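You operate a simulated robot arm through the tools that you are given. There is no shell and no other tool. Be economical: measure what you need, move in short steps, check, and stop when the job is done.

You run a simulated two-armed robot. Do the job below in one go: nothing can be reset, and whatever is moved stays where it is left.

TASK
Locate and clip the test block on the bench pallet.
Fine: block in the nest, locating pin in, then throw the clip to LOCK with the pallet held steady with the other hand; last slide the pallet square onto the green mat. Set down upright: test block.
Where things are to end (x, y in the base frame): bench pallet within 35 mm of [510, 940].

The check looks at the end state, three seconds after you hand in, the way a careful person would. Anything else that was tipped, shoved, dropped, spilled or broken makes it a failure.

THE ROBOT
Two 7-joint arms with two-finger parallel grippers on one trunk, on a base that drives. Base frame: it is fixed to the floor where the robot stands at the start and does not move with it; the origin is under the middle of the robot, x ahead of it, y to its left, z up. Readings come in mm, degrees, newtons and seconds.
The left shoulder is at the start at [70, 134, 1176], the right one opposite. With the tool pointing down near the work surface each hand reaches from about 100 to 640 mm from the robot's upright axis, wherever it stands, measured 20 degrees to its own side. Places, roughly: locating pin [400, 400, 800]; nest of the bench pallet [500, 300, 800]; pallet clip [400, 200, 900]. Payload 1.57 kg a hand.
Tool frame (each hand has its own): the origin (TCP) lies between the finger pads and is the grasp point; the fingertips stand 30 mm ahead of it; z points along the fingers, y is the line along which they close. The gripper opens to 80 mm. The fingers are 17 mm wide and 12 mm thick; the gripper's body (40 by 82 mm) begins 80 mm behind the TCP.
Orientation is that of the tool frame in the base frame, as [roll, pitch, yaw] about the fixed x, y, z axes, in that order (R = Rz(yaw) Ry(pitch) Rx(roll)). With the fingers straight down and closing along the base's y, the tool's x points along the base's -x, its y along +y and its z along -z.

THE INTERFACE
- The arms move only by the tool step_arm. It takes "left_deltas", "right_deltas" or both (then of equal length, played together; a hand with none holds still); each is one flat list of numbers, 7 for each row, row after row: the turn, a rotation vector about the base's x, y, z in degrees, then the shift along the base's x, y, z in mm, then the closure, from 0 (fully open) to 1 (shut). In form: [wx, wy, wz, x, y, z, fingers, wx, wy, wz, x, y, z, fingers, ...]. A call has 1 to 20 rows; each row shifts and turns the commanded pose from where the row before left it. Each row takes 0.2 s and may step no farther than 50 mm and 8.6 degrees from the row before; otherwise, or with a gripper value out of range, the whole call is refused. A pose out of reach is approached as far as the arm can. The call stops where the force on the tool passes 50 N (or 10 N more than at its start, if that is more) or the arm is blocked; 0.2 s more then pass. Each finger travels about 153 mm/s and halts on what it meets, pressing with about 21 N; the grip force reading is that of the motor and also rises with nothing between the fingers. The clock runs only during rows and for 0.2 s after the last one: add rows that do not move to give the fingers time. The reply holds the time, the measured pose of the TCP, the force on the tool along the base axes, the opening and the grip force, in the units named above and with some noise, with the torque about the TCP (base axes, N m) and any sound that the robot's microphone picked up.
- Cameras (640 x 400 px; columns grow to the right, rows downward): "scene" is now at [122, 32.6, 1389.2]; the picture's right is [0.42, -0.91, 0.00], its down [-0.66, -0.30, -0.68] and it looks along [0.62, 0.29, -0.73] (base axes); focal length 230 px, centre (320, 200). "left" rides on the left gripper at [72, 7, -122] in its tool frame; the picture's right is [-0.09, 1.00, 0.00], its down [-0.84, -0.08, -0.54] and it looks along [-0.54, -0.05, 0.84] (tool axes); focal length 238 px, centre (320, 200). "right" rides on the right gripper at [72, -7, -122] in its tool frame; the picture's right is [0.09, 1.00, 0.00], its down [-0.84, 0.08, -0.54] and it looks along [-0.54, 0.05, 0.84] (tool axes); focal length 238 px, centre (320, 200). There is no depth. A picture from a camera that has moved, and an enlarged one, comes with that camera's place and axes in the base frame and with its lens.
- capture(camera): a new picture of that camera. It takes no simulated time.
- slide_trunk(by): slides the trunk up (or, below 0, down) by that many mm; the arms and the scene camera ride with it, the base frame stays. It gives what a move gives, with no picture.
- steer(legs): drives the robot by 1 to 6 legs, each [ahead, left, turn to the left] in mm, mm and degrees, along the robot's own axes; the way and the turn of a leg run together, so that a leg with both is an arc; at most 1500 mm and 180 degrees a leg. The arms and the cameras ride along, it lands a little off, and it stops where it bumps. It gives what a move gives.
- aim_head(pan, tilt): turns the head with the scene camera to pan (to the left, within 86 degrees either way) and tilt (down, from -29 to 69), counted from straight ahead of the robot. It gives what a move gives.
- enlarge(camera, box): a new picture of the part [left, top, right, bottom] of that camera's present view, enlarged. It takes no simulated time.
- job_done(): hands the job in; it is judged then, once.

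Work in short steps. Places have to be worked out from the pictures, the camera data and where the tool is seen: move nearer, look again, correct. Check each grasp and each placing, and mend what went wrong. You have 120 turns and 100 pictures in all, those below and enlarged ones among them. Open the grippers and draw the arms clear of the work before you hand the job in, unless the task says otherwise; then end with one line.

The tools are called after "Request:" as a command line: name --argument value ..., lists and objects as JSON in quotes. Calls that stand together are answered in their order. step_arm: Moves the arms, as the interface text tells. Its arguments: {"type":"object","properties":{"left_deltas":{"type":"array","items":{"type":"number"}},"right_deltas":{"type":"array","items":{"type":"number"}}},"required":[]} The other tools are called the same way: slide_trunk (by) slides the trunk up or down; steer (legs) drives the base; aim_head (pan, tilt) turns the head that bears the scene camera; capture (camera) takes a picture; enlarge (camera, box) takes an enlarged picture of a part of a camera's view; job_done () hands the job in.

At the start:

```text
time: 0.0
left_tool_pos: [355.6, 404.3, 1191.3]
left_tcp_rot: [-180.0, 0.0, 180.0]
left_ft_force: [-0.9, 0.5, 0.6]
left_moment: [-0.01, -0.02, -0.01]
left_grip_width: 80.2
left_gripper_force: 0.0
right_tool_pos: [389.6, 6.7, 1164.0]
right_tcp_rot: [180.0, 0.0, -180.0]
right_ft_force: [0.3, 0.4, 1.0]
right_moment: [-0.02, 0.0, 0.0]
right_grip_width: 80.2
right_gripper_force: 0.1
trunk travel left (down, up): [-750.0, 190.0]
robot x, y, heading: [0.7, 4.8, -0.2]
head pan, tilt: [24.6, 46.8]
```

scene: 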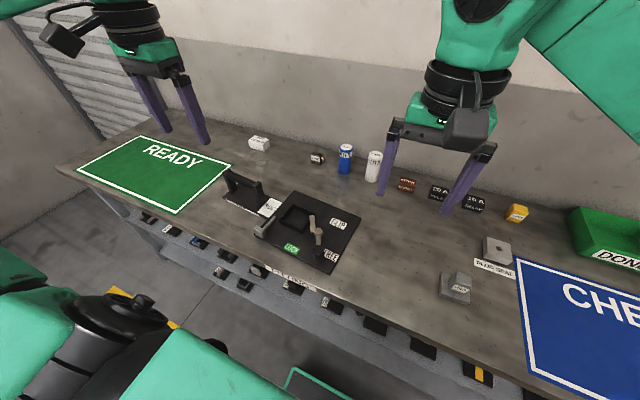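
right: 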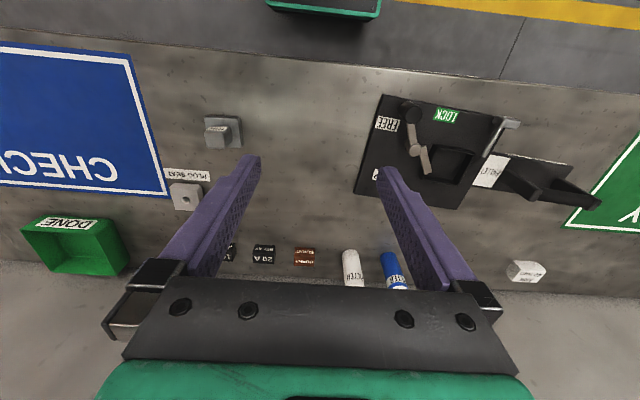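
left: 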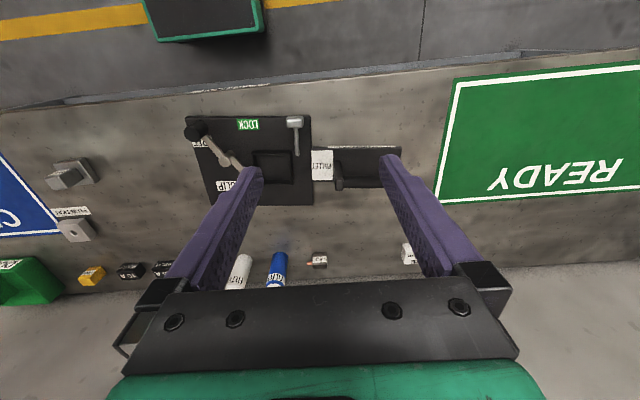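

I'll start with enlarged views of the pallet and the blocks to identify things.

Request:
enlarge --camera "scene" --box '[210, 150, 370, 280]'

Request:
enlarge --camera "scene" --box '[380, 160, 540, 310]'

Request:
enlarge --camera "left" --box '[170, 100, 410, 280]'

Request:
enlarge --camera "scene" --box '[230, 120, 400, 200]'

```text
3.08 times, centred on (290, 215) of scene
camera zoom: at [122.0, 32.6, 1389.2], right [0.42, -0.91, 0.0], down [-0.66, -0.3, -0.68], along [0.62, 0.29, -0.73], focal length 709 px, centre (412, 154)
```

zoom: 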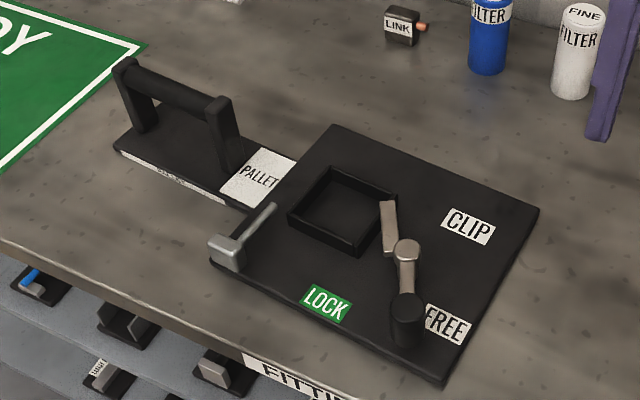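

```text
2.67 times, centred on (460, 235) of scene
camera zoom: at [122.0, 32.6, 1389.2], right [0.42, -0.91, 0.0], down [-0.66, -0.3, -0.68], along [0.62, 0.29, -0.73], focal length 614 px, centre (-53, 107)
```

zoom: 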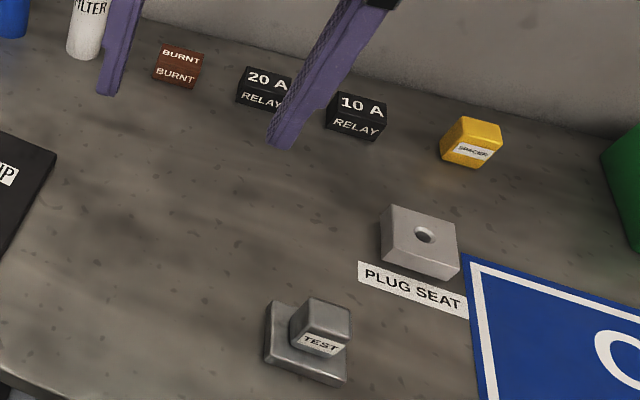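

```text
2.22 times, centred on (290, 190) of left
camera zoom: at [284.3, 412.2, 1312.1], right [0.09, 1.0, 0.0], down [0.84, -0.08, 0.54], along [0.54, -0.05, -0.84], focal length 530 px, centre (387, 222)
```

zoom: 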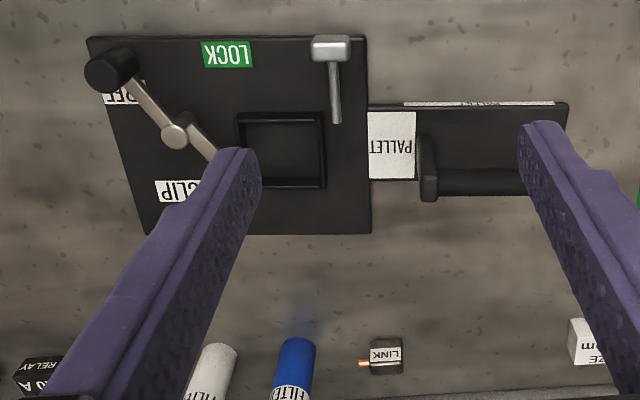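

```text
3.76 times, centred on (315, 160) of scene
camera zoom: at [122.0, 32.6, 1389.2], right [0.42, -0.91, 0.0], down [-0.66, -0.3, -0.68], along [0.62, 0.29, -0.73], focal length 867 px, centre (339, 351)
```

zoom: 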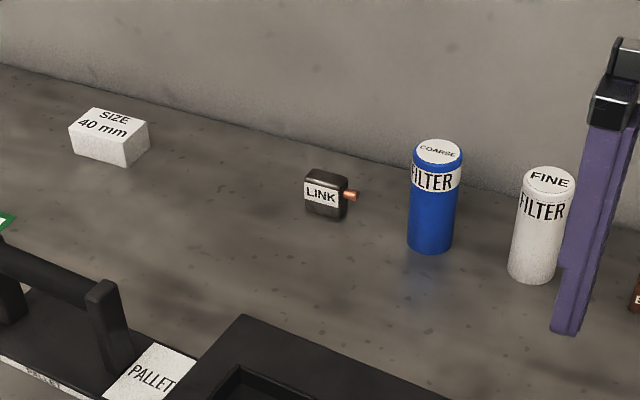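

Test block looks to be near (482,-180) and the pin near (410,370). I'll lower both wrist cameras for closer views, staying well above things.

Request:
step_arm --right_deltas '[0, 0, 0, 1.7, -31, -27.3, 0, 0, 0, 0, 1.7, -31, -27.3, 0, 0, 0, 0, 1.7, -31, -27.3, 0, 0, 0, 0, 1.7, -31, -27.3, 0, 0, 0, 0, 1.7, -31, -27.3, 0, 0, 0, 0, 1.7, -31, -27.3, 0]' --left_deltas '[0, 0, 0, -4.3, -4.9, -30.2, 0, 0, 0, 0, -4.3, -4.9, -30.2, 0, 0, 0, 0, -4.3, -4.9, -30.2, 0, 0, 0, 0, -4.3, -4.9, -30.2, 0, 0, 0, 0, -4.3, -4.9, -30.2, 0, 0, 0, 0, -4.3, -4.9, -30.2, 0]'

Request:
capture --camera "right"

Request:
capture --camera "left"

```text
time: 1.4
left_tool_pos: [329.2, 375.9, 1011.0]
left_tcp_rot: [-180.0, 0.1, -180.0]
left_ft_force: [-0.4, 0.2, -0.3]
left_moment: [-0.02, 0.0, 0.0]
left_grip_width: 80.2
left_gripper_force: 0.1
right_tool_pos: [397.5, -184.1, 1000.0]
right_tcp_rot: [179.9, -0.1, -179.9]
right_ft_force: [0.1, 0.2, -0.3]
right_moment: [0.02, -0.02, -0.01]
right_grip_width: 80.1
right_gripper_force: 0.1
trunk travel left (down, up): [-750.0, 190.0]
robot x, y, heading: [0.6, 0.8, 0.2]
head pan, tilt: [24.6, 46.8]
```

```text
92 pictures are left
camera right: at [324.2, -190.5, 1122.2], right [-0.09, 1.0, 0.0], down [0.84, 0.08, 0.54], along [0.54, 0.05, -0.84], focal length 238 px, centre (320, 200)
```

right: 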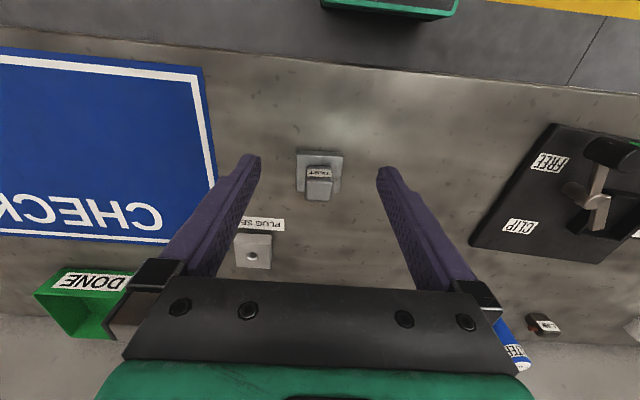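

```text
91 pictures are left
camera left: at [257.1, 382.5, 1132.3], right [0.09, 1.0, 0.0], down [0.84, -0.08, 0.54], along [0.54, -0.05, -0.84], focal length 238 px, centre (320, 200)
```

left: 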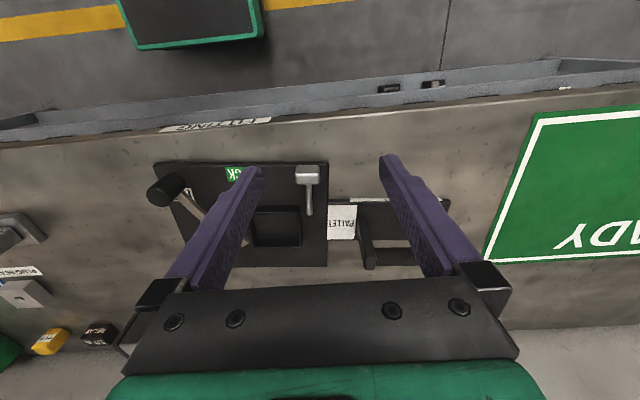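

Zoom on the block, and on the pin from both wrist and scene cameras.

Request:
enlarge --camera "right" --box '[270, 130, 370, 220]'

Request:
enlarge --camera "left" --box '[240, 140, 360, 280]'

Request:
enlarge --camera "scene" --box '[250, 180, 340, 260]'

```text
4.44 times, centred on (320, 175) of right
camera zoom: at [324.2, -190.5, 1122.2], right [-0.09, 1.0, 0.0], down [0.84, 0.08, 0.54], along [0.54, 0.05, -0.84], focal length 1059 px, centre (320, 311)
```

zoom: 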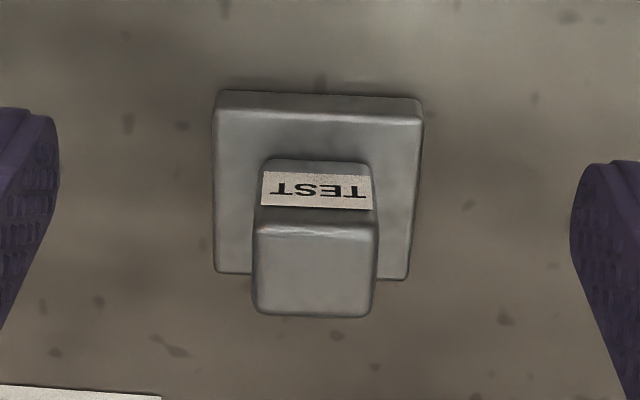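

```text
2.86 times, centred on (300, 210) of left
camera zoom: at [257.1, 382.5, 1132.3], right [0.09, 1.0, 0.0], down [0.84, -0.08, 0.54], along [0.54, -0.05, -0.84], focal length 681 px, centre (377, 171)
```

zoom: 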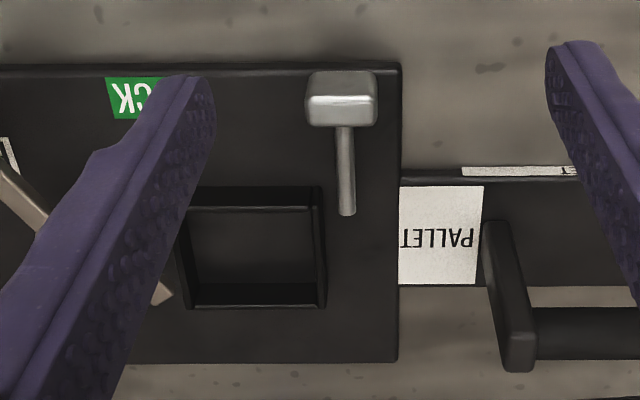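

```text
5.00 times, centred on (295, 220) of scene
camera zoom: at [121.9, 31.1, 1389.4], right [0.42, -0.91, 0.0], down [-0.66, -0.3, -0.69], along [0.62, 0.29, -0.73], focal length 1152 px, centre (445, 100)
```

zoom: 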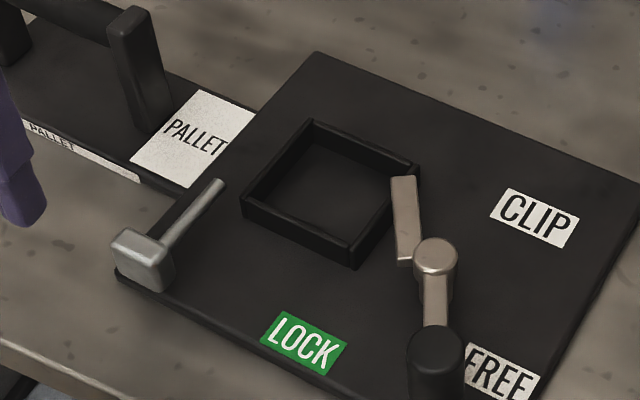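

Pin lies loosely on the pallet with a block head; I need to find its hole. Moving the left camera lower in front of the pallet for a closer look.

Request:
step_arm --left_deltas '[0, 0, 0, 0, -25, -30, 0, 0, 0, 0, 0, -20, -35, 0, 0, 0, 0, 0, 0, -30, 0]'

Request:
enlarge --camera "left" --box '[220, 90, 420, 280]'

Request:
capture --camera "left"

```text
time: 2.2
left_tool_pos: [331.6, 333.4, 912.9]
left_tcp_rot: [-179.9, 0.0, 179.9]
left_ft_force: [0.4, 1.0, 0.1]
left_moment: [-0.01, 0.03, 0.0]
left_grip_width: 80.0
left_gripper_force: 0.0
right_tool_pos: [397.6, -181.1, 1001.0]
right_tcp_rot: [-179.9, 0.0, -179.9]
right_ft_force: [-0.2, -0.2, 0.3]
right_moment: [0.01, 0.01, 0.02]
right_grip_width: 80.0
right_gripper_force: 0.2
trunk travel left (down, up): [-750.0, 190.0]
robot x, y, heading: [4.2, -0.6, -0.2]
head pan, tilt: [24.6, 46.8]
```

```text
2.11 times, centred on (320, 185) of left
camera zoom: at [259.5, 339.5, 1033.9], right [0.09, 1.0, 0.0], down [0.84, -0.08, 0.54], along [0.54, -0.05, -0.84], focal length 502 px, centre (320, 232)
```

zoom: 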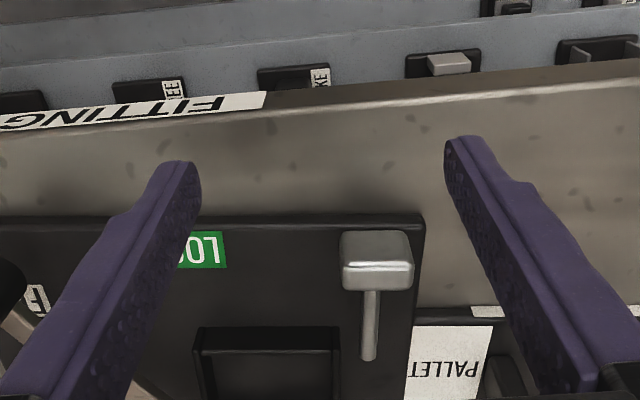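

```text
86 pictures are left
camera left: at [259.5, 339.5, 1033.9], right [0.09, 1.0, 0.0], down [0.84, -0.08, 0.54], along [0.54, -0.05, -0.84], focal length 238 px, centre (320, 200)
```

left: 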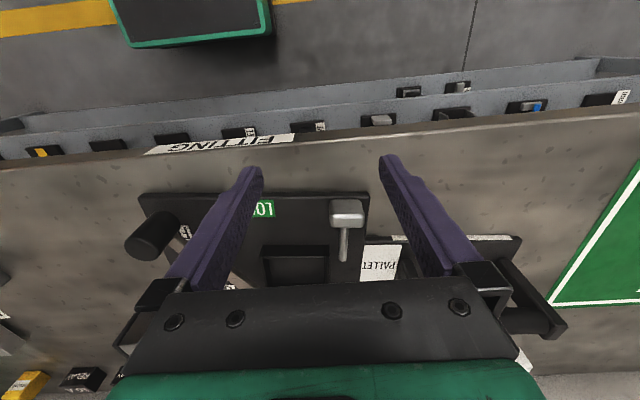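

No hole visible in the near wall. I'll raise the left hand, yaw it -90° and view the nest from the +y side.

Request:
step_arm --left_deltas '[0, 0, -8.2, 0, 0, 35, 0, 0, 0, -8.2, 0, 0, 35, 0, 0, 0, -8.2, 10, 20, 5, 0, 0, 0, -8.2, 16, 20, 0, 0, 0, 0, -8.2, 16, 20, 0, 0, 0, 0, -8.2, 16, 20, 0, 0, 0, 0, -8.2, 16, 20, 0, 0, 0, 0, -8.2, 16, 20, 0, 0, 0, 0, -8.2, 16, 20, 0, 0, 0, 0, -8.2, 16, 7, 0, 0, 0, 0, -8, 17, 0, 0, 0]'

Request:
capture --camera "left"

Request:
enlarge --camera "left" --box '[240, 90, 400, 250]'

```text
time: 4.6
left_tool_pos: [467.6, 477.9, 990.4]
left_tcp_rot: [-179.9, 0.1, 89.9]
left_ft_force: [0.4, 0.0, -0.6]
left_moment: [0.01, 0.02, -0.03]
left_grip_width: 79.6
left_gripper_force: 0.1
right_tool_pos: [398.6, -182.7, 1000.0]
right_tcp_rot: [180.0, -0.1, -179.9]
right_ft_force: [0.1, 0.2, 0.5]
right_moment: [0.04, 0.03, 0.0]
right_grip_width: 80.3
right_gripper_force: 0.0
trunk travel left (down, up): [-750.0, 190.0]
robot x, y, heading: [-1.5, 3.9, 0.0]
head pan, tilt: [24.6, 46.8]
```

```text
85 pictures are left
camera left: at [474.9, 550.5, 1111.3], right [1.0, -0.09, 0.0], down [-0.08, -0.84, 0.54], along [-0.05, -0.54, -0.84], focal length 238 px, centre (320, 200)
```

left: 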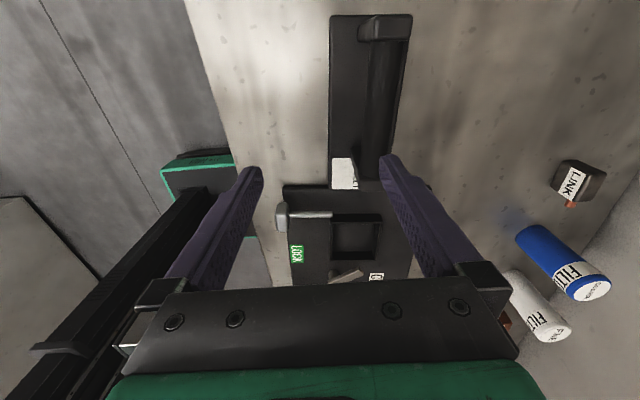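

```text
2.50 times, centred on (320, 170) of left
camera zoom: at [474.9, 550.5, 1111.3], right [1.0, -0.09, 0.0], down [-0.08, -0.84, 0.54], along [-0.05, -0.54, -0.84], focal length 596 px, centre (320, 275)
```

zoom: 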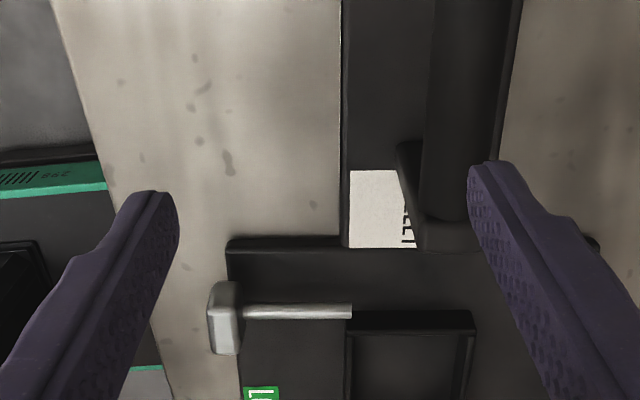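

Still no hole seen from here. I'll tilt both hands to look nearly horizontally: left at the nest's near wall, right at the test block's near face.

Request:
step_arm --left_deltas '[0, 0, 8.2, -12, -16, 0, 0, 0, 0, 8.2, -12, -16, 0, 0, 0, 0, 8.2, -12, -16, 0, 0, 0, 0, 8.2, -12, -16, 0, 0, 0, 0, 8.2, -12, -16, 0, 0, 0, 0, 8.2, -12, -16, 0, 0, 0, 0, 8.2, -12, -16, 0, 0, 0, 0, 8.2, -12, -16, 0, 0, 0, 0, 8.2, -12, -16, 0, 0, 0, 0, 8.2, -12, -16, 0, 0, 0, 0, 8, -17, -18, 0, 0, 0, -7.5, 0, 0, 0, -16, 0, 0, -7.5, 0, 0, 0, -16, 0, 0, -7.5, 0, 0, 0, -16, 0, 0, -7.5, 0, 0, 0, -16, 0, 0, -7.5, 0, 0, 0, -16, 0, 0, -7.5, 0, 0, 0, -16, 0]' --right_deltas '[0, 0, 0, 0, 0, 0, 0, 0, 0, 0, 0, 0, 0, 0, 0, 0, 0, 0, 0, 0, 0, 0, 0, 0, 0, 0, 0, 0, 0, 0, 0, 0, 0, 0, 0, 0, 0, 0, 0, 0, 0, 0, 0, 0, 0, 0, 0, 0, 0, 0, 0, 0, 0, 0, 0, 0, 0, 0, 0, 0, 0, 0, 0, 0, 0, 0, 0, 0, 0, 0, 0, 0, 0, 0, 0, 0, 0, 0, -7.5, 0, -8, 0, -16, 0, 0, -7.5, 0, -8, 0, -16, 0, 0, -7.5, 0, -8, 0, -16, 0, 0, -7.5, 0, -8, 0, -16, 0, 0, -7.5, 0, -8, 0, -16, 0, 0, -7.5, 0, -8, 0, -16, 0]'

Request:
enlarge --camera "left" --box '[230, 150, 410, 280]'

Request:
enlarge --camera "right" --box '[230, 150, 410, 280]'

```text
time: 8.2
left_tool_pos: [387.0, 352.8, 936.8]
left_tcp_rot: [167.2, 44.3, 170.5]
left_ft_force: [0.3, -0.6, 0.2]
left_moment: [-0.02, -0.02, -0.03]
left_grip_width: 80.2
left_gripper_force: 0.0
left hand out of reach, approached as far as the arm can: row 12, 13, 14, 17
right_tool_pos: [362.7, -178.3, 929.9]
right_tcp_rot: [179.9, 33.9, -179.8]
right_ft_force: [-0.6, -0.1, -0.3]
right_moment: [-0.01, 0.01, 0.01]
right_grip_width: 79.9
right_gripper_force: 0.0
right hand out of reach, approached as far as the arm can: row 16, 17
trunk travel left (down, up): [-750.0, 190.0]
robot x, y, heading: [-1.0, 3.2, 0.2]
head pan, tilt: [24.6, 46.8]
stopped in row 17 (left hand): the arm was blocked; the commanded pose is now the measured one
```

```text
3.08 times, centred on (320, 215) of left
camera zoom: at [250.6, 355.4, 972.9], right [0.07, 0.97, 0.22], down [0.21, -0.23, 0.95], along [0.98, -0.02, -0.22], focal length 733 px, centre (320, 154)
```

zoom: 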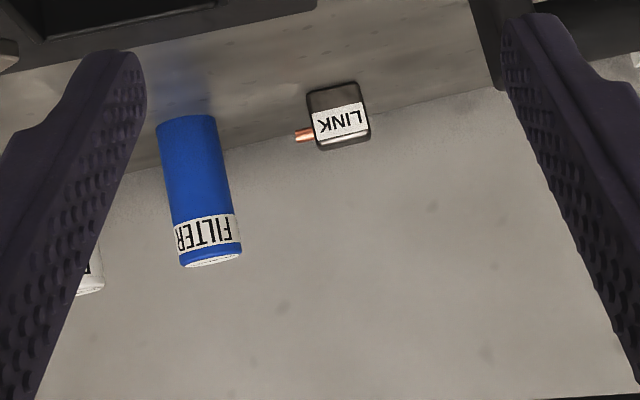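

```text
3.08 times, centred on (320, 215) of right
camera zoom: at [234.7, -184.8, 990.7], right [-0.08, 1.0, -0.05], down [0.39, 0.08, 0.92], along [0.92, 0.05, -0.4], focal length 733 px, centre (320, 154)
```

zoom: 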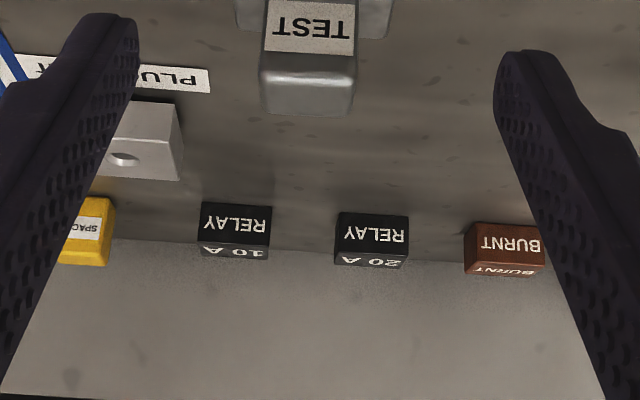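

Both tilted well; now the useful parts lie in the upper region of the pictures.

Request:
enlarge --camera "left" --box '[190, 70, 400, 190]'

Request:
enlarge --camera "right" --box '[240, 100, 400, 210]'

```text
3.05 times, centred on (295, 130) of left
camera zoom: at [250.6, 355.4, 972.9], right [0.07, 0.97, 0.22], down [0.21, -0.23, 0.95], along [0.98, -0.02, -0.22], focal length 726 px, centre (396, 413)
```

zoom: 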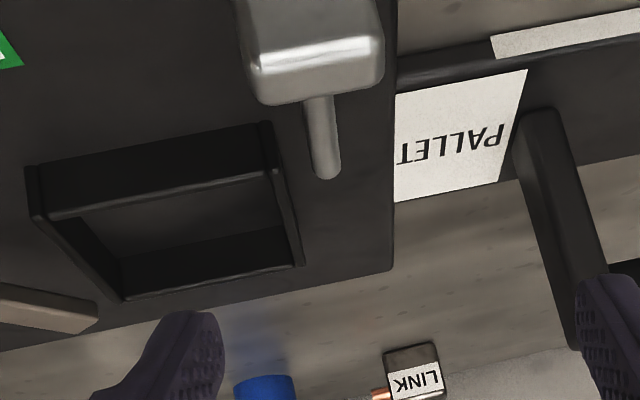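

```text
3.64 times, centred on (320, 155) of right
camera zoom: at [234.7, -184.8, 990.7], right [-0.08, 1.0, -0.05], down [0.39, 0.08, 0.92], along [0.92, 0.05, -0.4], focal length 867 px, centre (320, 364)
```

zoom: 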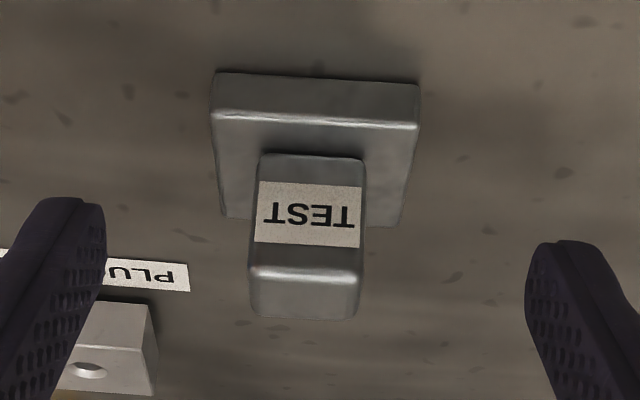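

No hole seen on these faces. I'll zoom deeper on the pin and nest before deciding how the pin works.

Request:
enlarge --camera "left" --box '[250, 40, 340, 140]'

Request:
enlarge --camera "scene" --box '[255, 195, 310, 240]'

Request:
capture --camera "left"

```text
4.00 times, centred on (295, 90) of left
camera zoom: at [250.6, 355.4, 972.9], right [0.07, 0.97, 0.22], down [0.21, -0.23, 0.95], along [0.98, -0.02, -0.22], focal length 953 px, centre (420, 640)
```

zoom: 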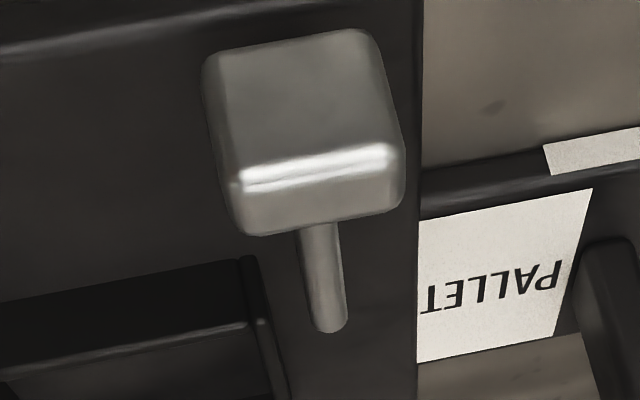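

```text
8.89 times, centred on (282, 218) of scene
camera zoom: at [120.9, 34.1, 1389.3], right [0.42, -0.91, 0.0], down [-0.66, -0.3, -0.68], along [0.62, 0.28, -0.73], focal length 2048 px, centre (653, 44)
```

zoom: 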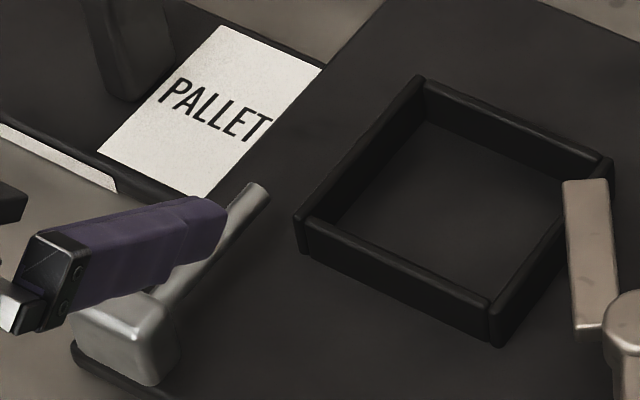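

```text
77 pictures are left
camera left: at [250.6, 355.4, 972.9], right [0.07, 0.97, 0.22], down [0.21, -0.23, 0.95], along [0.98, -0.02, -0.22], focal length 238 px, centre (320, 200)
```

left: 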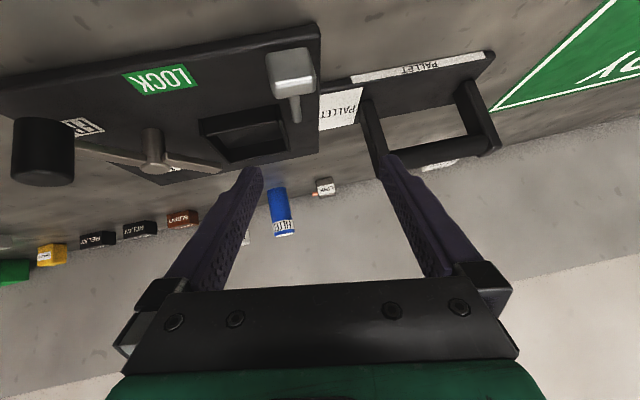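

No holes show anywhere, so the pin looks like it slides along its own axis (+x in pallet); I'll do it after the block. Block's upper body is ~34 mm square, top z≈863, centre ≈(478,-178.5), yaw ≈+2.5°. I bring both hands upright again, clear above.

Request:
step_arm --left_deltas '[-1.4, 7.48, 0.67, -9.5, 11, 10.5, 0, -1.4, 7.48, 0.67, -9.5, 11, 10.5, 0, -1.4, 7.48, 0.67, -9.5, 11, 10.5, 0, -1.4, 7.48, 0.67, -9.5, 11, 10.5, 0, -1.4, 7.48, 0.67, -9.5, 11, 10.5, 0, -1.4, 7.48, 0.67, -9.5, 11, 10.5, 0]' --right_deltas '[0, 8.48, 0, 10, 0, 15, 0, 0, 8.48, 0, 10, 0, 15, 0, 0, 8.48, 0, 10, 0, 15, 0, 0, 8.46, 0, 10, 0, 10, 0, 0, 0, 2.5, 20, 0, 0, 0, 0, 0, 0, 20, 0, 0, 0]'

Request:
enlarge --camera "right" --box '[240, 80, 400, 220]'

```text
time: 9.6
left_tool_pos: [331.5, 416.9, 998.9]
left_tcp_rot: [180.0, -0.2, 179.9]
left_ft_force: [-1.1, -0.1, 0.2]
left_moment: [0.01, 0.01, 0.02]
left_grip_width: 80.0
left_gripper_force: 0.0
right_tool_pos: [445.4, -178.9, 984.1]
right_tcp_rot: [180.0, -0.1, -177.4]
right_ft_force: [0.0, 0.2, -0.5]
right_moment: [-0.02, -0.02, 0.01]
right_grip_width: 80.2
right_gripper_force: 0.0
trunk travel left (down, up): [-750.0, 190.0]
robot x, y, heading: [1.4, -4.6, -0.1]
head pan, tilt: [24.6, 46.8]
```

```text
2.86 times, centred on (320, 150) of right
camera zoom: at [372.4, -188.9, 1105.9], right [-0.14, 0.99, 0.0], down [0.83, 0.11, 0.54], along [0.54, 0.07, -0.84], focal length 681 px, centre (320, 343)
```

zoom: 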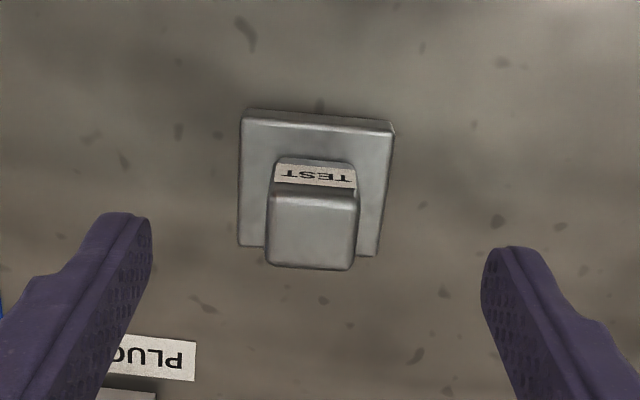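

Consistent: block at (478,-178.4). Move over it and descend to TCP z≈860.

Request:
step_arm --right_deltas '[0, 0, 0, 32.5, 0.5, 0, 0, 0, 0, 0, 0, 0, -31, 0, 0, 0, 0, 0, 0, -31, 0, 0, 0, 0, 0, 0, -31, 0, 0, 0, 0, 0, 0, -31, 0, 0, 0, 0, 0, 0, 0, 0]'

Request:
capture --camera "right"

Request:
enlarge --camera "scene" --box '[400, 230, 500, 320]'

```text
time: 11.0
left_tool_pos: [330.4, 416.9, 1000.5]
left_tcp_rot: [180.0, 0.0, -180.0]
left_ft_force: [0.1, -0.2, 0.0]
left_moment: [0.02, -0.02, -0.02]
left_grip_width: 79.7
left_gripper_force: 0.1
right_tool_pos: [476.3, -178.5, 860.1]
right_tcp_rot: [179.8, 0.1, -177.6]
right_ft_force: [0.5, 1.2, -0.8]
right_moment: [0.03, -0.01, 0.01]
right_grip_width: 79.9
right_gripper_force: 0.1
trunk travel left (down, up): [-750.0, 190.0]
robot x, y, heading: [-1.4, 1.1, 0.0]
head pan, tilt: [24.6, 46.8]
```

```text
75 pictures are left
camera right: at [403.5, -189.1, 980.7], right [-0.14, 0.99, 0.0], down [0.83, 0.11, 0.54], along [0.54, 0.08, -0.84], focal length 238 px, centre (320, 200)
```

right: 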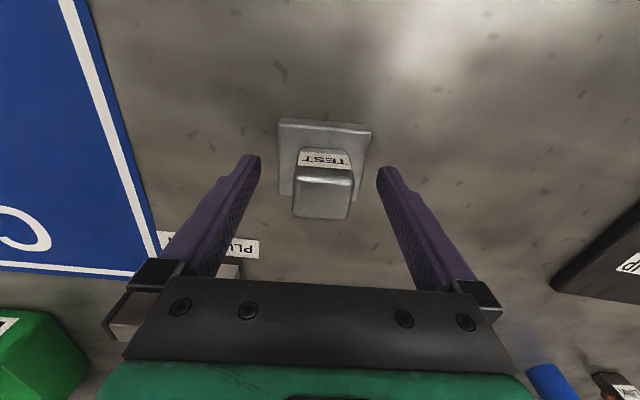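

```text
4.44 times, centred on (450, 275) of scene
camera zoom: at [121.7, 32.6, 1389.3], right [0.42, -0.91, 0.0], down [-0.66, -0.3, -0.68], along [0.62, 0.29, -0.73], focal length 1024 px, centre (-258, -133)
```

zoom: 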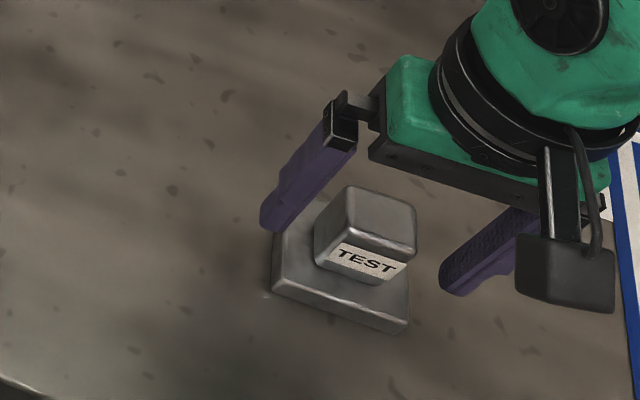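

Aligned. Close the fingers on the body.

Request:
step_arm --right_deltas '[0, 0, 0, 0, 0, 0, 0.5, 0, 0, 0, 0, 0, 0, 1, 0, 0, 0, 0, 0, 0, 1, 0, 0, 0, 0, 0, 0, 1]'

Request:
capture --camera "right"

```text
time: 12.0
left_tool_pos: [331.6, 417.1, 998.8]
left_tcp_rot: [179.9, 0.0, 180.0]
left_ft_force: [0.6, -0.3, -0.1]
left_moment: [-0.03, -0.02, -0.02]
left_grip_width: 80.2
left_gripper_force: 0.1
right_tool_pos: [476.1, -178.9, 859.7]
right_tcp_rot: [179.9, -0.1, -177.5]
right_ft_force: [-0.3, 0.5, -0.4]
right_moment: [-0.04, -0.06, 0.01]
right_grip_width: 36.0
right_gripper_force: 21.1
trunk travel left (down, up): [-750.0, 190.0]
robot x, y, heading: [-0.3, 1.0, -0.2]
head pan, tilt: [24.6, 46.8]
```

```text
73 pictures are left
camera right: at [403.7, -189.0, 980.9], right [-0.14, 0.99, 0.0], down [0.83, 0.11, 0.54], along [0.54, 0.07, -0.84], focal length 238 px, centre (320, 200)
```

right: 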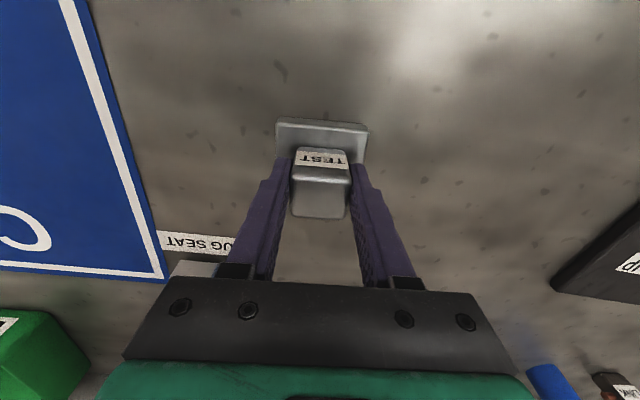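

Gripped at 36 mm. Lift to about z=985 and yaw by -7.5° to match the pallet (≈-5°).

Request:
step_arm --right_deltas '[0, 0, 0, 0, 0, 15, 1, 0, 0, 0, 0, 0, 35, 1, 0, 0, 0, 0, 0, 40, 1, 0, 0, -7.5, -30, 0, 35, 1, 0, 0, 0, 0, 0, 0, 1]'

Request:
steer --legs '[[0, 300, 0]]'

Request:
capture --camera "scene"

Request:
capture --camera "right"

```text
time: 13.2
left_tool_pos: [331.9, 418.0, 1000.0]
left_tcp_rot: [179.9, 0.0, 180.0]
left_ft_force: [-0.5, -0.8, 0.3]
left_moment: [-0.03, 0.04, 0.02]
left_grip_width: 80.0
left_gripper_force: 0.1
right_tool_pos: [446.5, -182.5, 984.4]
right_tcp_rot: [179.9, -0.1, 175.1]
right_ft_force: [0.8, -0.7, 0.0]
right_moment: [0.0, 0.0, 0.01]
right_grip_width: 0.0
right_gripper_force: 20.8
trunk travel left (down, up): [-750.0, 190.0]
robot x, y, heading: [-1.8, -0.5, -0.0]
head pan, tilt: [24.6, 46.8]
```

```text
time: 15.3
left_tool_pos: [326.5, 720.8, 1000.1]
left_tcp_rot: [179.8, 0.1, -179.6]
left_ft_force: [-1.3, 0.2, -0.6]
left_moment: [0.0, 0.02, 0.01]
left_grip_width: 80.2
left_gripper_force: 0.0
right_tool_pos: [445.1, 122.0, 984.6]
right_tcp_rot: [179.8, -0.1, 175.4]
right_ft_force: [0.1, -1.1, 0.4]
right_moment: [0.02, -0.02, -0.01]
right_grip_width: 0.0
right_gripper_force: 20.8
trunk travel left (down, up): [-750.0, 190.0]
robot x, y, heading: [1.0, 298.5, 0.4]
head pan, tilt: [24.6, 46.8]
```

```text
72 pictures are left
camera scene: at [120.6, 333.8, 1389.3], right [0.42, -0.91, 0.0], down [-0.66, -0.31, -0.68], along [0.62, 0.29, -0.73], focal length 230 px, centre (320, 200)
```

scene: 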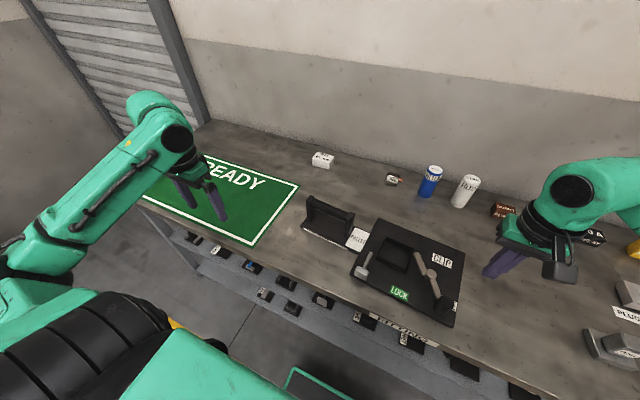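

```text
71 pictures are left
camera right: at [372.4, 120.4, 1105.2], right [-0.01, 1.0, 0.0], down [0.84, 0.01, 0.54], along [0.54, 0.01, -0.84], focal length 238 px, centre (320, 200)
```

right: 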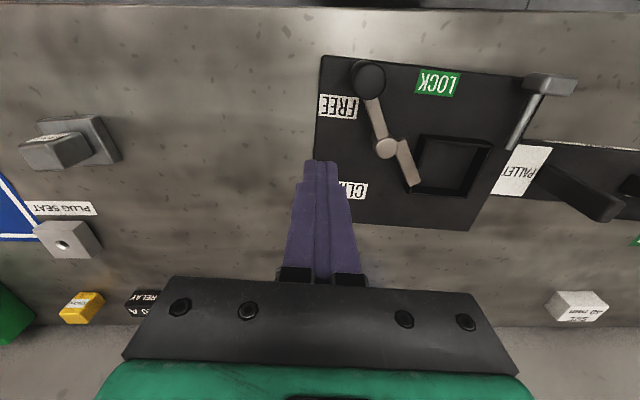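

The block slipped out during the lift; it appears to still be standing near its place. I look closely before retrying.

Request:
enlarge --camera "right" --box '[0, 90, 140, 200]'

Request:
enlarge --camera "scene" --box '[560, 300, 640, 400]'

Request:
steer --legs '[[0, -300, 0]]'

Request:
capture --camera "right"

Request:
enlarge --camera "right" --box '[240, 80, 400, 220]'

```text
3.64 times, centred on (70, 145) of right
camera zoom: at [372.4, 120.4, 1105.2], right [-0.01, 1.0, 0.0], down [0.84, 0.01, 0.54], along [0.54, 0.01, -0.84], focal length 867 px, centre (1229, 400)
```

zoom: 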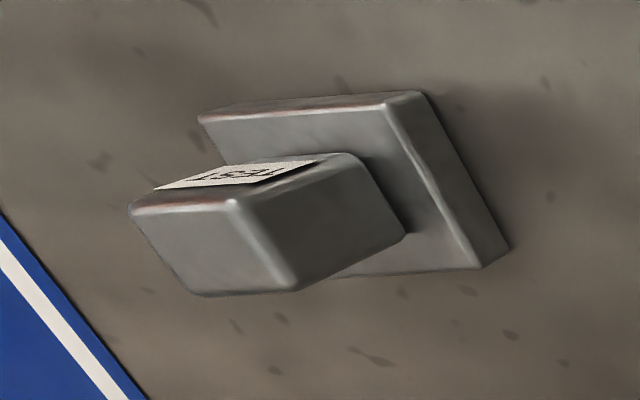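

```text
4.00 times, centred on (600, 350) of scene
camera zoom: at [120.6, 333.8, 1389.3], right [0.42, -0.91, 0.0], down [-0.66, -0.31, -0.68], along [0.62, 0.29, -0.73], focal length 922 px, centre (-800, -400)
```

zoom: 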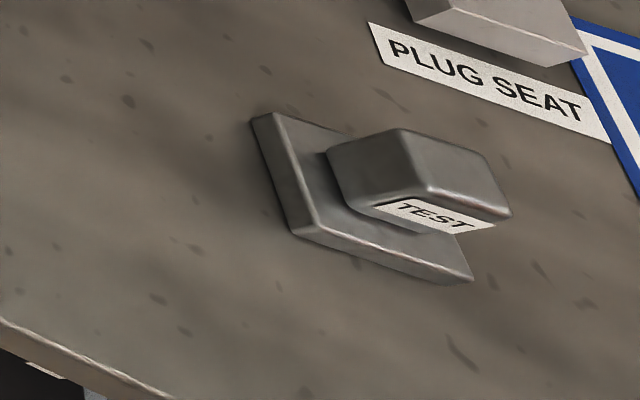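

```text
time: 17.3
left_tool_pos: [331.1, 418.1, 999.8]
left_tcp_rot: [180.0, 0.0, 179.9]
left_ft_force: [0.6, 0.7, 0.0]
left_moment: [-0.01, 0.03, -0.01]
left_grip_width: 79.8
left_gripper_force: 0.1
right_tool_pos: [444.6, -181.7, 982.6]
right_tcp_rot: [-180.0, 0.0, 175.0]
right_ft_force: [1.3, 0.4, 0.5]
right_moment: [0.01, -0.02, 0.0]
right_grip_width: 0.0
right_gripper_force: 21.9
trunk travel left (down, up): [-750.0, 190.0]
robot x, y, heading: [3.8, -0.4, 0.0]
head pan, tilt: [24.6, 46.8]
```

```text
68 pictures are left
camera right: at [372.1, -182.3, 1105.6], right [0.0, 1.0, 0.0], down [0.84, 0.0, 0.54], along [0.54, 0.0, -0.84], focal length 238 px, centre (320, 200)
```

right: 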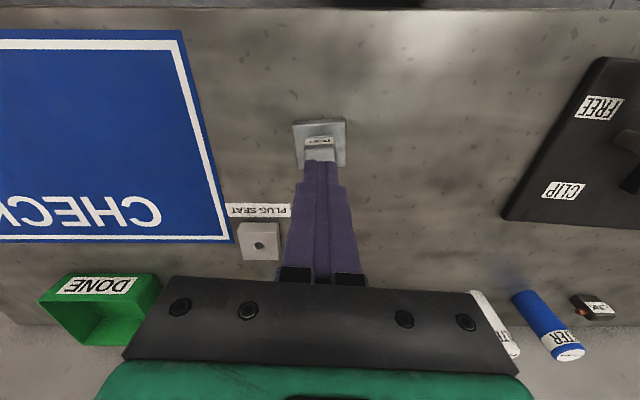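

```text
2.86 times, centred on (320, 150) of right
camera zoom: at [372.1, -182.3, 1105.6], right [0.0, 1.0, 0.0], down [0.84, 0.0, 0.54], along [0.54, 0.0, -0.84], focal length 681 px, centre (320, 343)
```

zoom: 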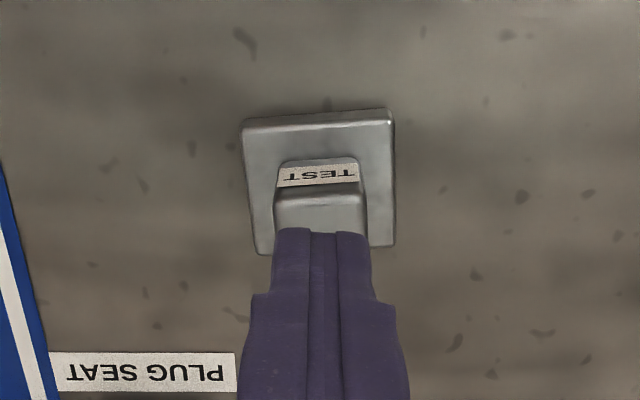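

Block still upright, now near (478.5,-183), yaw ≈+3.5°. I regrasp deeper (TCP 853) and will lift very slowly, watching forces.

Request:
step_arm --right_deltas '[0, 0, 8.5, 0, 0, 0, 0, 0, 0, 0, 34.4, -1.5, 0, 0, 0, 0, 0, 0, 0, 0, 0, 0, 0, 0, 0, 0, -45, 0, 0, 0, 0, 0, 0, -45, 0, 0, 0, 0, 0, 0, -25, 0, 0, 0, 0, 0, 0, -14, 0, 0, 0, 0, 0, 0, 0, 0.5, 0, 0, 0, 0, 0, 0, 1, 0, 0, 0, 0, 0, 0, 1, 0, 0, 0, 0, 0, 0, 1]'

Request:
step_arm --right_deltas '[0, 0, 0, 0, 0, 2, 1, 0, 0, 0, 0, 0, 2, 1, 0, 0, 0, 0, 0, 2, 1, 0, 0, 0, 0, 0, 2, 1]'

Request:
capture --camera "right"

```text
time: 19.7
left_tool_pos: [332.3, 416.6, 998.2]
left_tcp_rot: [179.7, -0.2, 179.9]
left_ft_force: [0.2, -0.5, -0.2]
left_moment: [-0.03, 0.0, -0.04]
left_grip_width: 80.0
left_gripper_force: 0.0
right_tool_pos: [477.6, -182.3, 854.0]
right_tcp_rot: [179.9, -0.1, -176.5]
right_ft_force: [0.5, 1.0, 0.2]
right_moment: [-0.01, -0.03, 0.0]
right_grip_width: 36.0
right_gripper_force: 21.4
trunk travel left (down, up): [-750.0, 190.0]
robot x, y, heading: [-1.0, -1.2, -0.1]
head pan, tilt: [24.6, 46.8]
```

```text
time: 20.7
left_tool_pos: [330.8, 416.2, 999.5]
left_tcp_rot: [179.8, 0.0, 179.9]
left_ft_force: [-0.2, 0.9, 0.2]
left_moment: [-0.02, 0.02, -0.01]
left_grip_width: 79.8
left_gripper_force: 0.1
right_tool_pos: [478.7, -183.0, 862.7]
right_tcp_rot: [180.0, -0.1, -176.5]
right_ft_force: [0.5, -0.5, -4.1]
right_moment: [0.04, 0.03, 0.02]
right_grip_width: 35.9
right_gripper_force: 20.4
trunk travel left (down, up): [-750.0, 190.0]
robot x, y, heading: [-1.5, 2.6, -0.1]
head pan, tilt: [24.6, 46.8]
```

```text
66 pictures are left
camera right: at [407.3, -194.5, 984.3], right [-0.15, 0.99, 0.0], down [0.83, 0.13, 0.54], along [0.53, 0.08, -0.84], focal length 238 px, centre (320, 200)
```

right: 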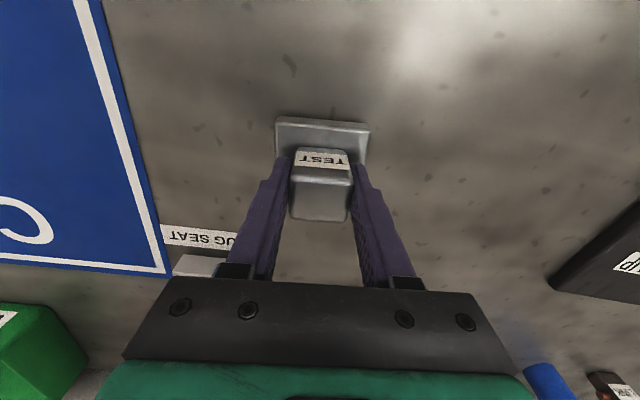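

About 4 N is carried; lift is gentle. Continue slowly and compare.

Request:
step_arm --right_deltas '[0, 0, 0, 0, 0, 3, 1, 0, 0, 0, 0, 0, 3, 1, 0, 0, 0, 0, 0, 3, 1, 0, 0, 0, 0, 0, 3, 1, 0, 0, 0, 0, 0, 3, 1]'

Request:
enlarge --camera "scene" --box '[400, 230, 500, 320]'

```text
time: 21.9
left_tool_pos: [331.7, 416.3, 998.8]
left_tcp_rot: [179.8, -0.1, 179.9]
left_ft_force: [-0.5, -0.2, 0.2]
left_moment: [-0.01, 0.01, 0.02]
left_grip_width: 79.9
left_gripper_force: 0.0
right_tool_pos: [480.3, -184.1, 878.1]
right_tcp_rot: [179.9, -0.2, -176.5]
right_ft_force: [1.1, 0.1, -5.5]
right_moment: [0.03, -0.01, 0.01]
right_grip_width: 35.9
right_gripper_force: 20.8
trunk travel left (down, up): [-750.0, 190.0]
robot x, y, heading: [2.2, 2.0, -0.0]
head pan, tilt: [24.6, 46.8]
```

```text
4.44 times, centred on (450, 275) of scene
camera zoom: at [122.8, 32.2, 1389.1], right [0.42, -0.91, 0.0], down [-0.66, -0.3, -0.68], along [0.62, 0.29, -0.73], focal length 1024 px, centre (-258, -133)
```

zoom: 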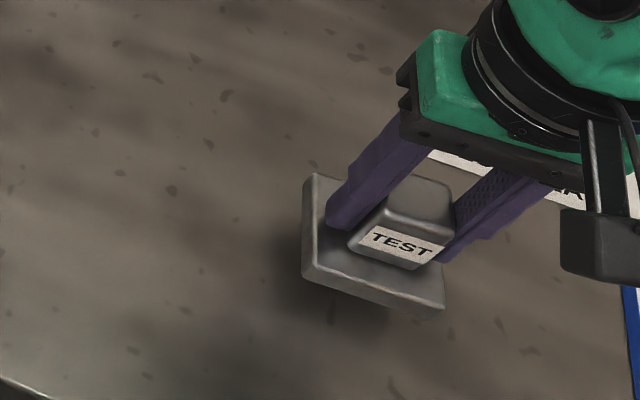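

It is lifted (≈5 N, shadow beneath). Continue lifting at small steps to about TCP z=955.

Request:
step_arm --right_deltas '[0, 0, 0, 0, 0, 3, 1, 0, 0, 0, 0, 0, 4, 1, 0, 0, 0, 0, 0, 5, 1, 0, 0, 0, 0, 0, 6, 1, 0, 0, 0, 0, 0, 7, 1, 0, 0, 0, 0, 0, 7, 1, 0, 0, 0, 0, 0, 7, 1, 0, 0, 0, 0, 0, 7, 1, 0, 0, 0, 0, 0, 7, 1, 0, 0, 0, 0, 0, 7, 1, 0, 0, 0, 0, 0, 6, 1, 0, 0, 0, 0, 0, 4, 1, 0, 0, 0, 0, 0, 3, 1, 0, 0, 0, 0, 0, 2, 1]'

Request:
capture --camera "right"

```text
time: 24.9
left_tool_pos: [332.0, 415.4, 999.4]
left_tcp_rot: [179.8, -0.2, 179.9]
left_ft_force: [-0.8, -0.3, -0.2]
left_moment: [0.02, 0.01, -0.01]
left_grip_width: 80.0
left_gripper_force: 0.1
right_tool_pos: [480.0, -185.7, 952.4]
right_tcp_rot: [-180.0, -0.1, -176.5]
right_ft_force: [0.1, -0.1, -5.5]
right_moment: [0.01, 0.02, -0.04]
right_grip_width: 35.8
right_gripper_force: 20.7
trunk travel left (down, up): [-750.0, 190.0]
robot x, y, heading: [-1.4, 1.1, 0.0]
head pan, tilt: [24.6, 46.8]
```

```text
64 pictures are left
camera right: at [408.1, -195.8, 1073.8], right [-0.15, 0.99, 0.0], down [0.83, 0.13, 0.54], along [0.53, 0.08, -0.84], focal length 238 px, centre (320, 200)
```

right: 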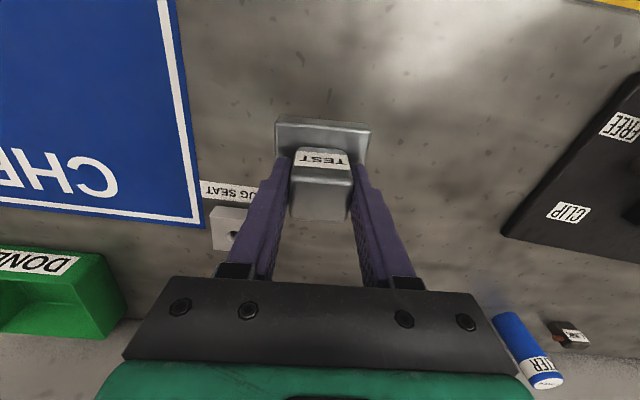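

No slip. Drive left 300 mm with the block held.

Request:
steer --legs '[[0, 300, 0]]'

Request:
capture --camera "right"

```text
time: 27.0
left_tool_pos: [332.5, 722.9, 999.7]
left_tcp_rot: [179.8, -0.1, 180.0]
left_ft_force: [0.0, 0.0, 0.2]
left_moment: [0.0, 0.0, 0.01]
left_grip_width: 79.9
left_gripper_force: 0.1
right_tool_pos: [479.7, 120.9, 950.8]
right_tcp_rot: [179.8, -0.1, -176.5]
right_ft_force: [-0.1, -0.2, -5.6]
right_moment: [0.0, -0.01, 0.0]
right_grip_width: 36.1
right_gripper_force: 20.9
trunk travel left (down, up): [-750.0, 190.0]
robot x, y, heading: [2.0, 311.4, 0.3]
head pan, tilt: [24.6, 46.8]
```

```text
63 pictures are left
camera right: at [408.4, 110.3, 1073.5], right [-0.15, 0.99, 0.0], down [0.83, 0.13, 0.54], along [0.53, 0.09, -0.84], focal length 238 px, centre (320, 200)
```

right: 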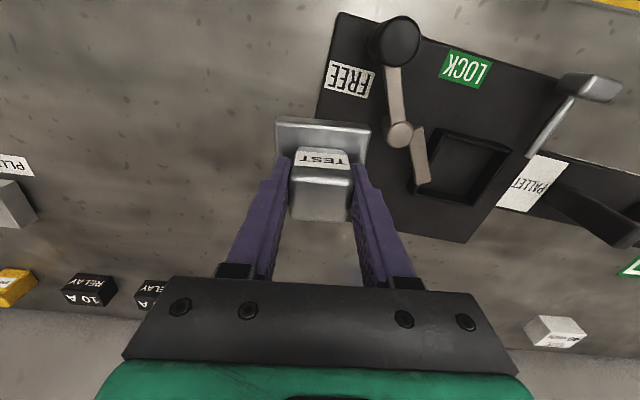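

Held. Measure the nest precisely with zooms from the right and scene cameras.

Request:
enlarge --camera "right" --box '[390, 100, 530, 220]'

Request:
enlarge --camera "scene" --box '[350, 210, 460, 310]'

```text
3.33 times, centred on (460, 160) of right
camera zoom: at [408.4, 110.3, 1073.5], right [-0.15, 0.99, 0.0], down [0.83, 0.13, 0.54], along [0.53, 0.09, -0.84], focal length 794 px, centre (-147, 333)
```

zoom: 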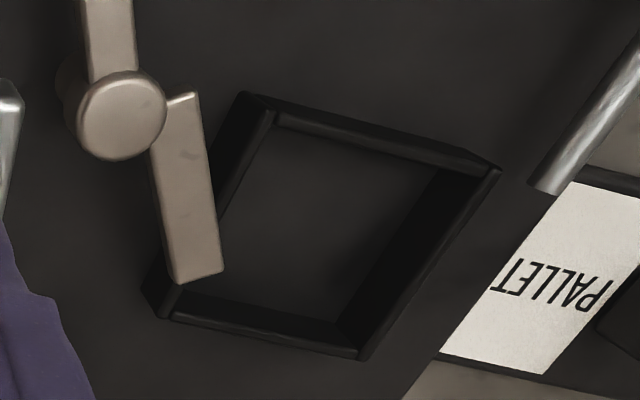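

```text
4.00 times, centred on (405, 260) of scene
camera zoom: at [122.8, 337.6, 1389.2], right [0.42, -0.91, 0.0], down [-0.66, -0.3, -0.68], along [0.62, 0.29, -0.73], focal length 922 px, centre (-20, -40)
```

zoom: 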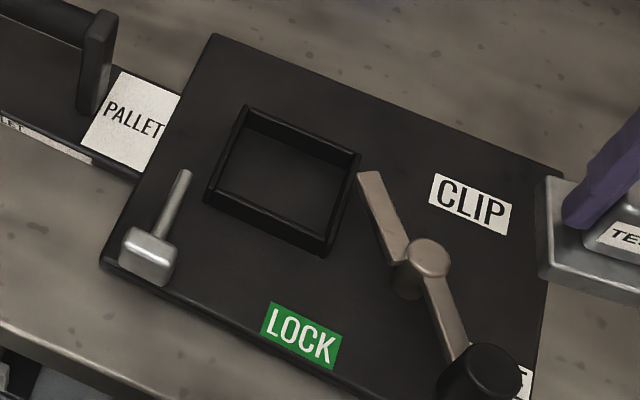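

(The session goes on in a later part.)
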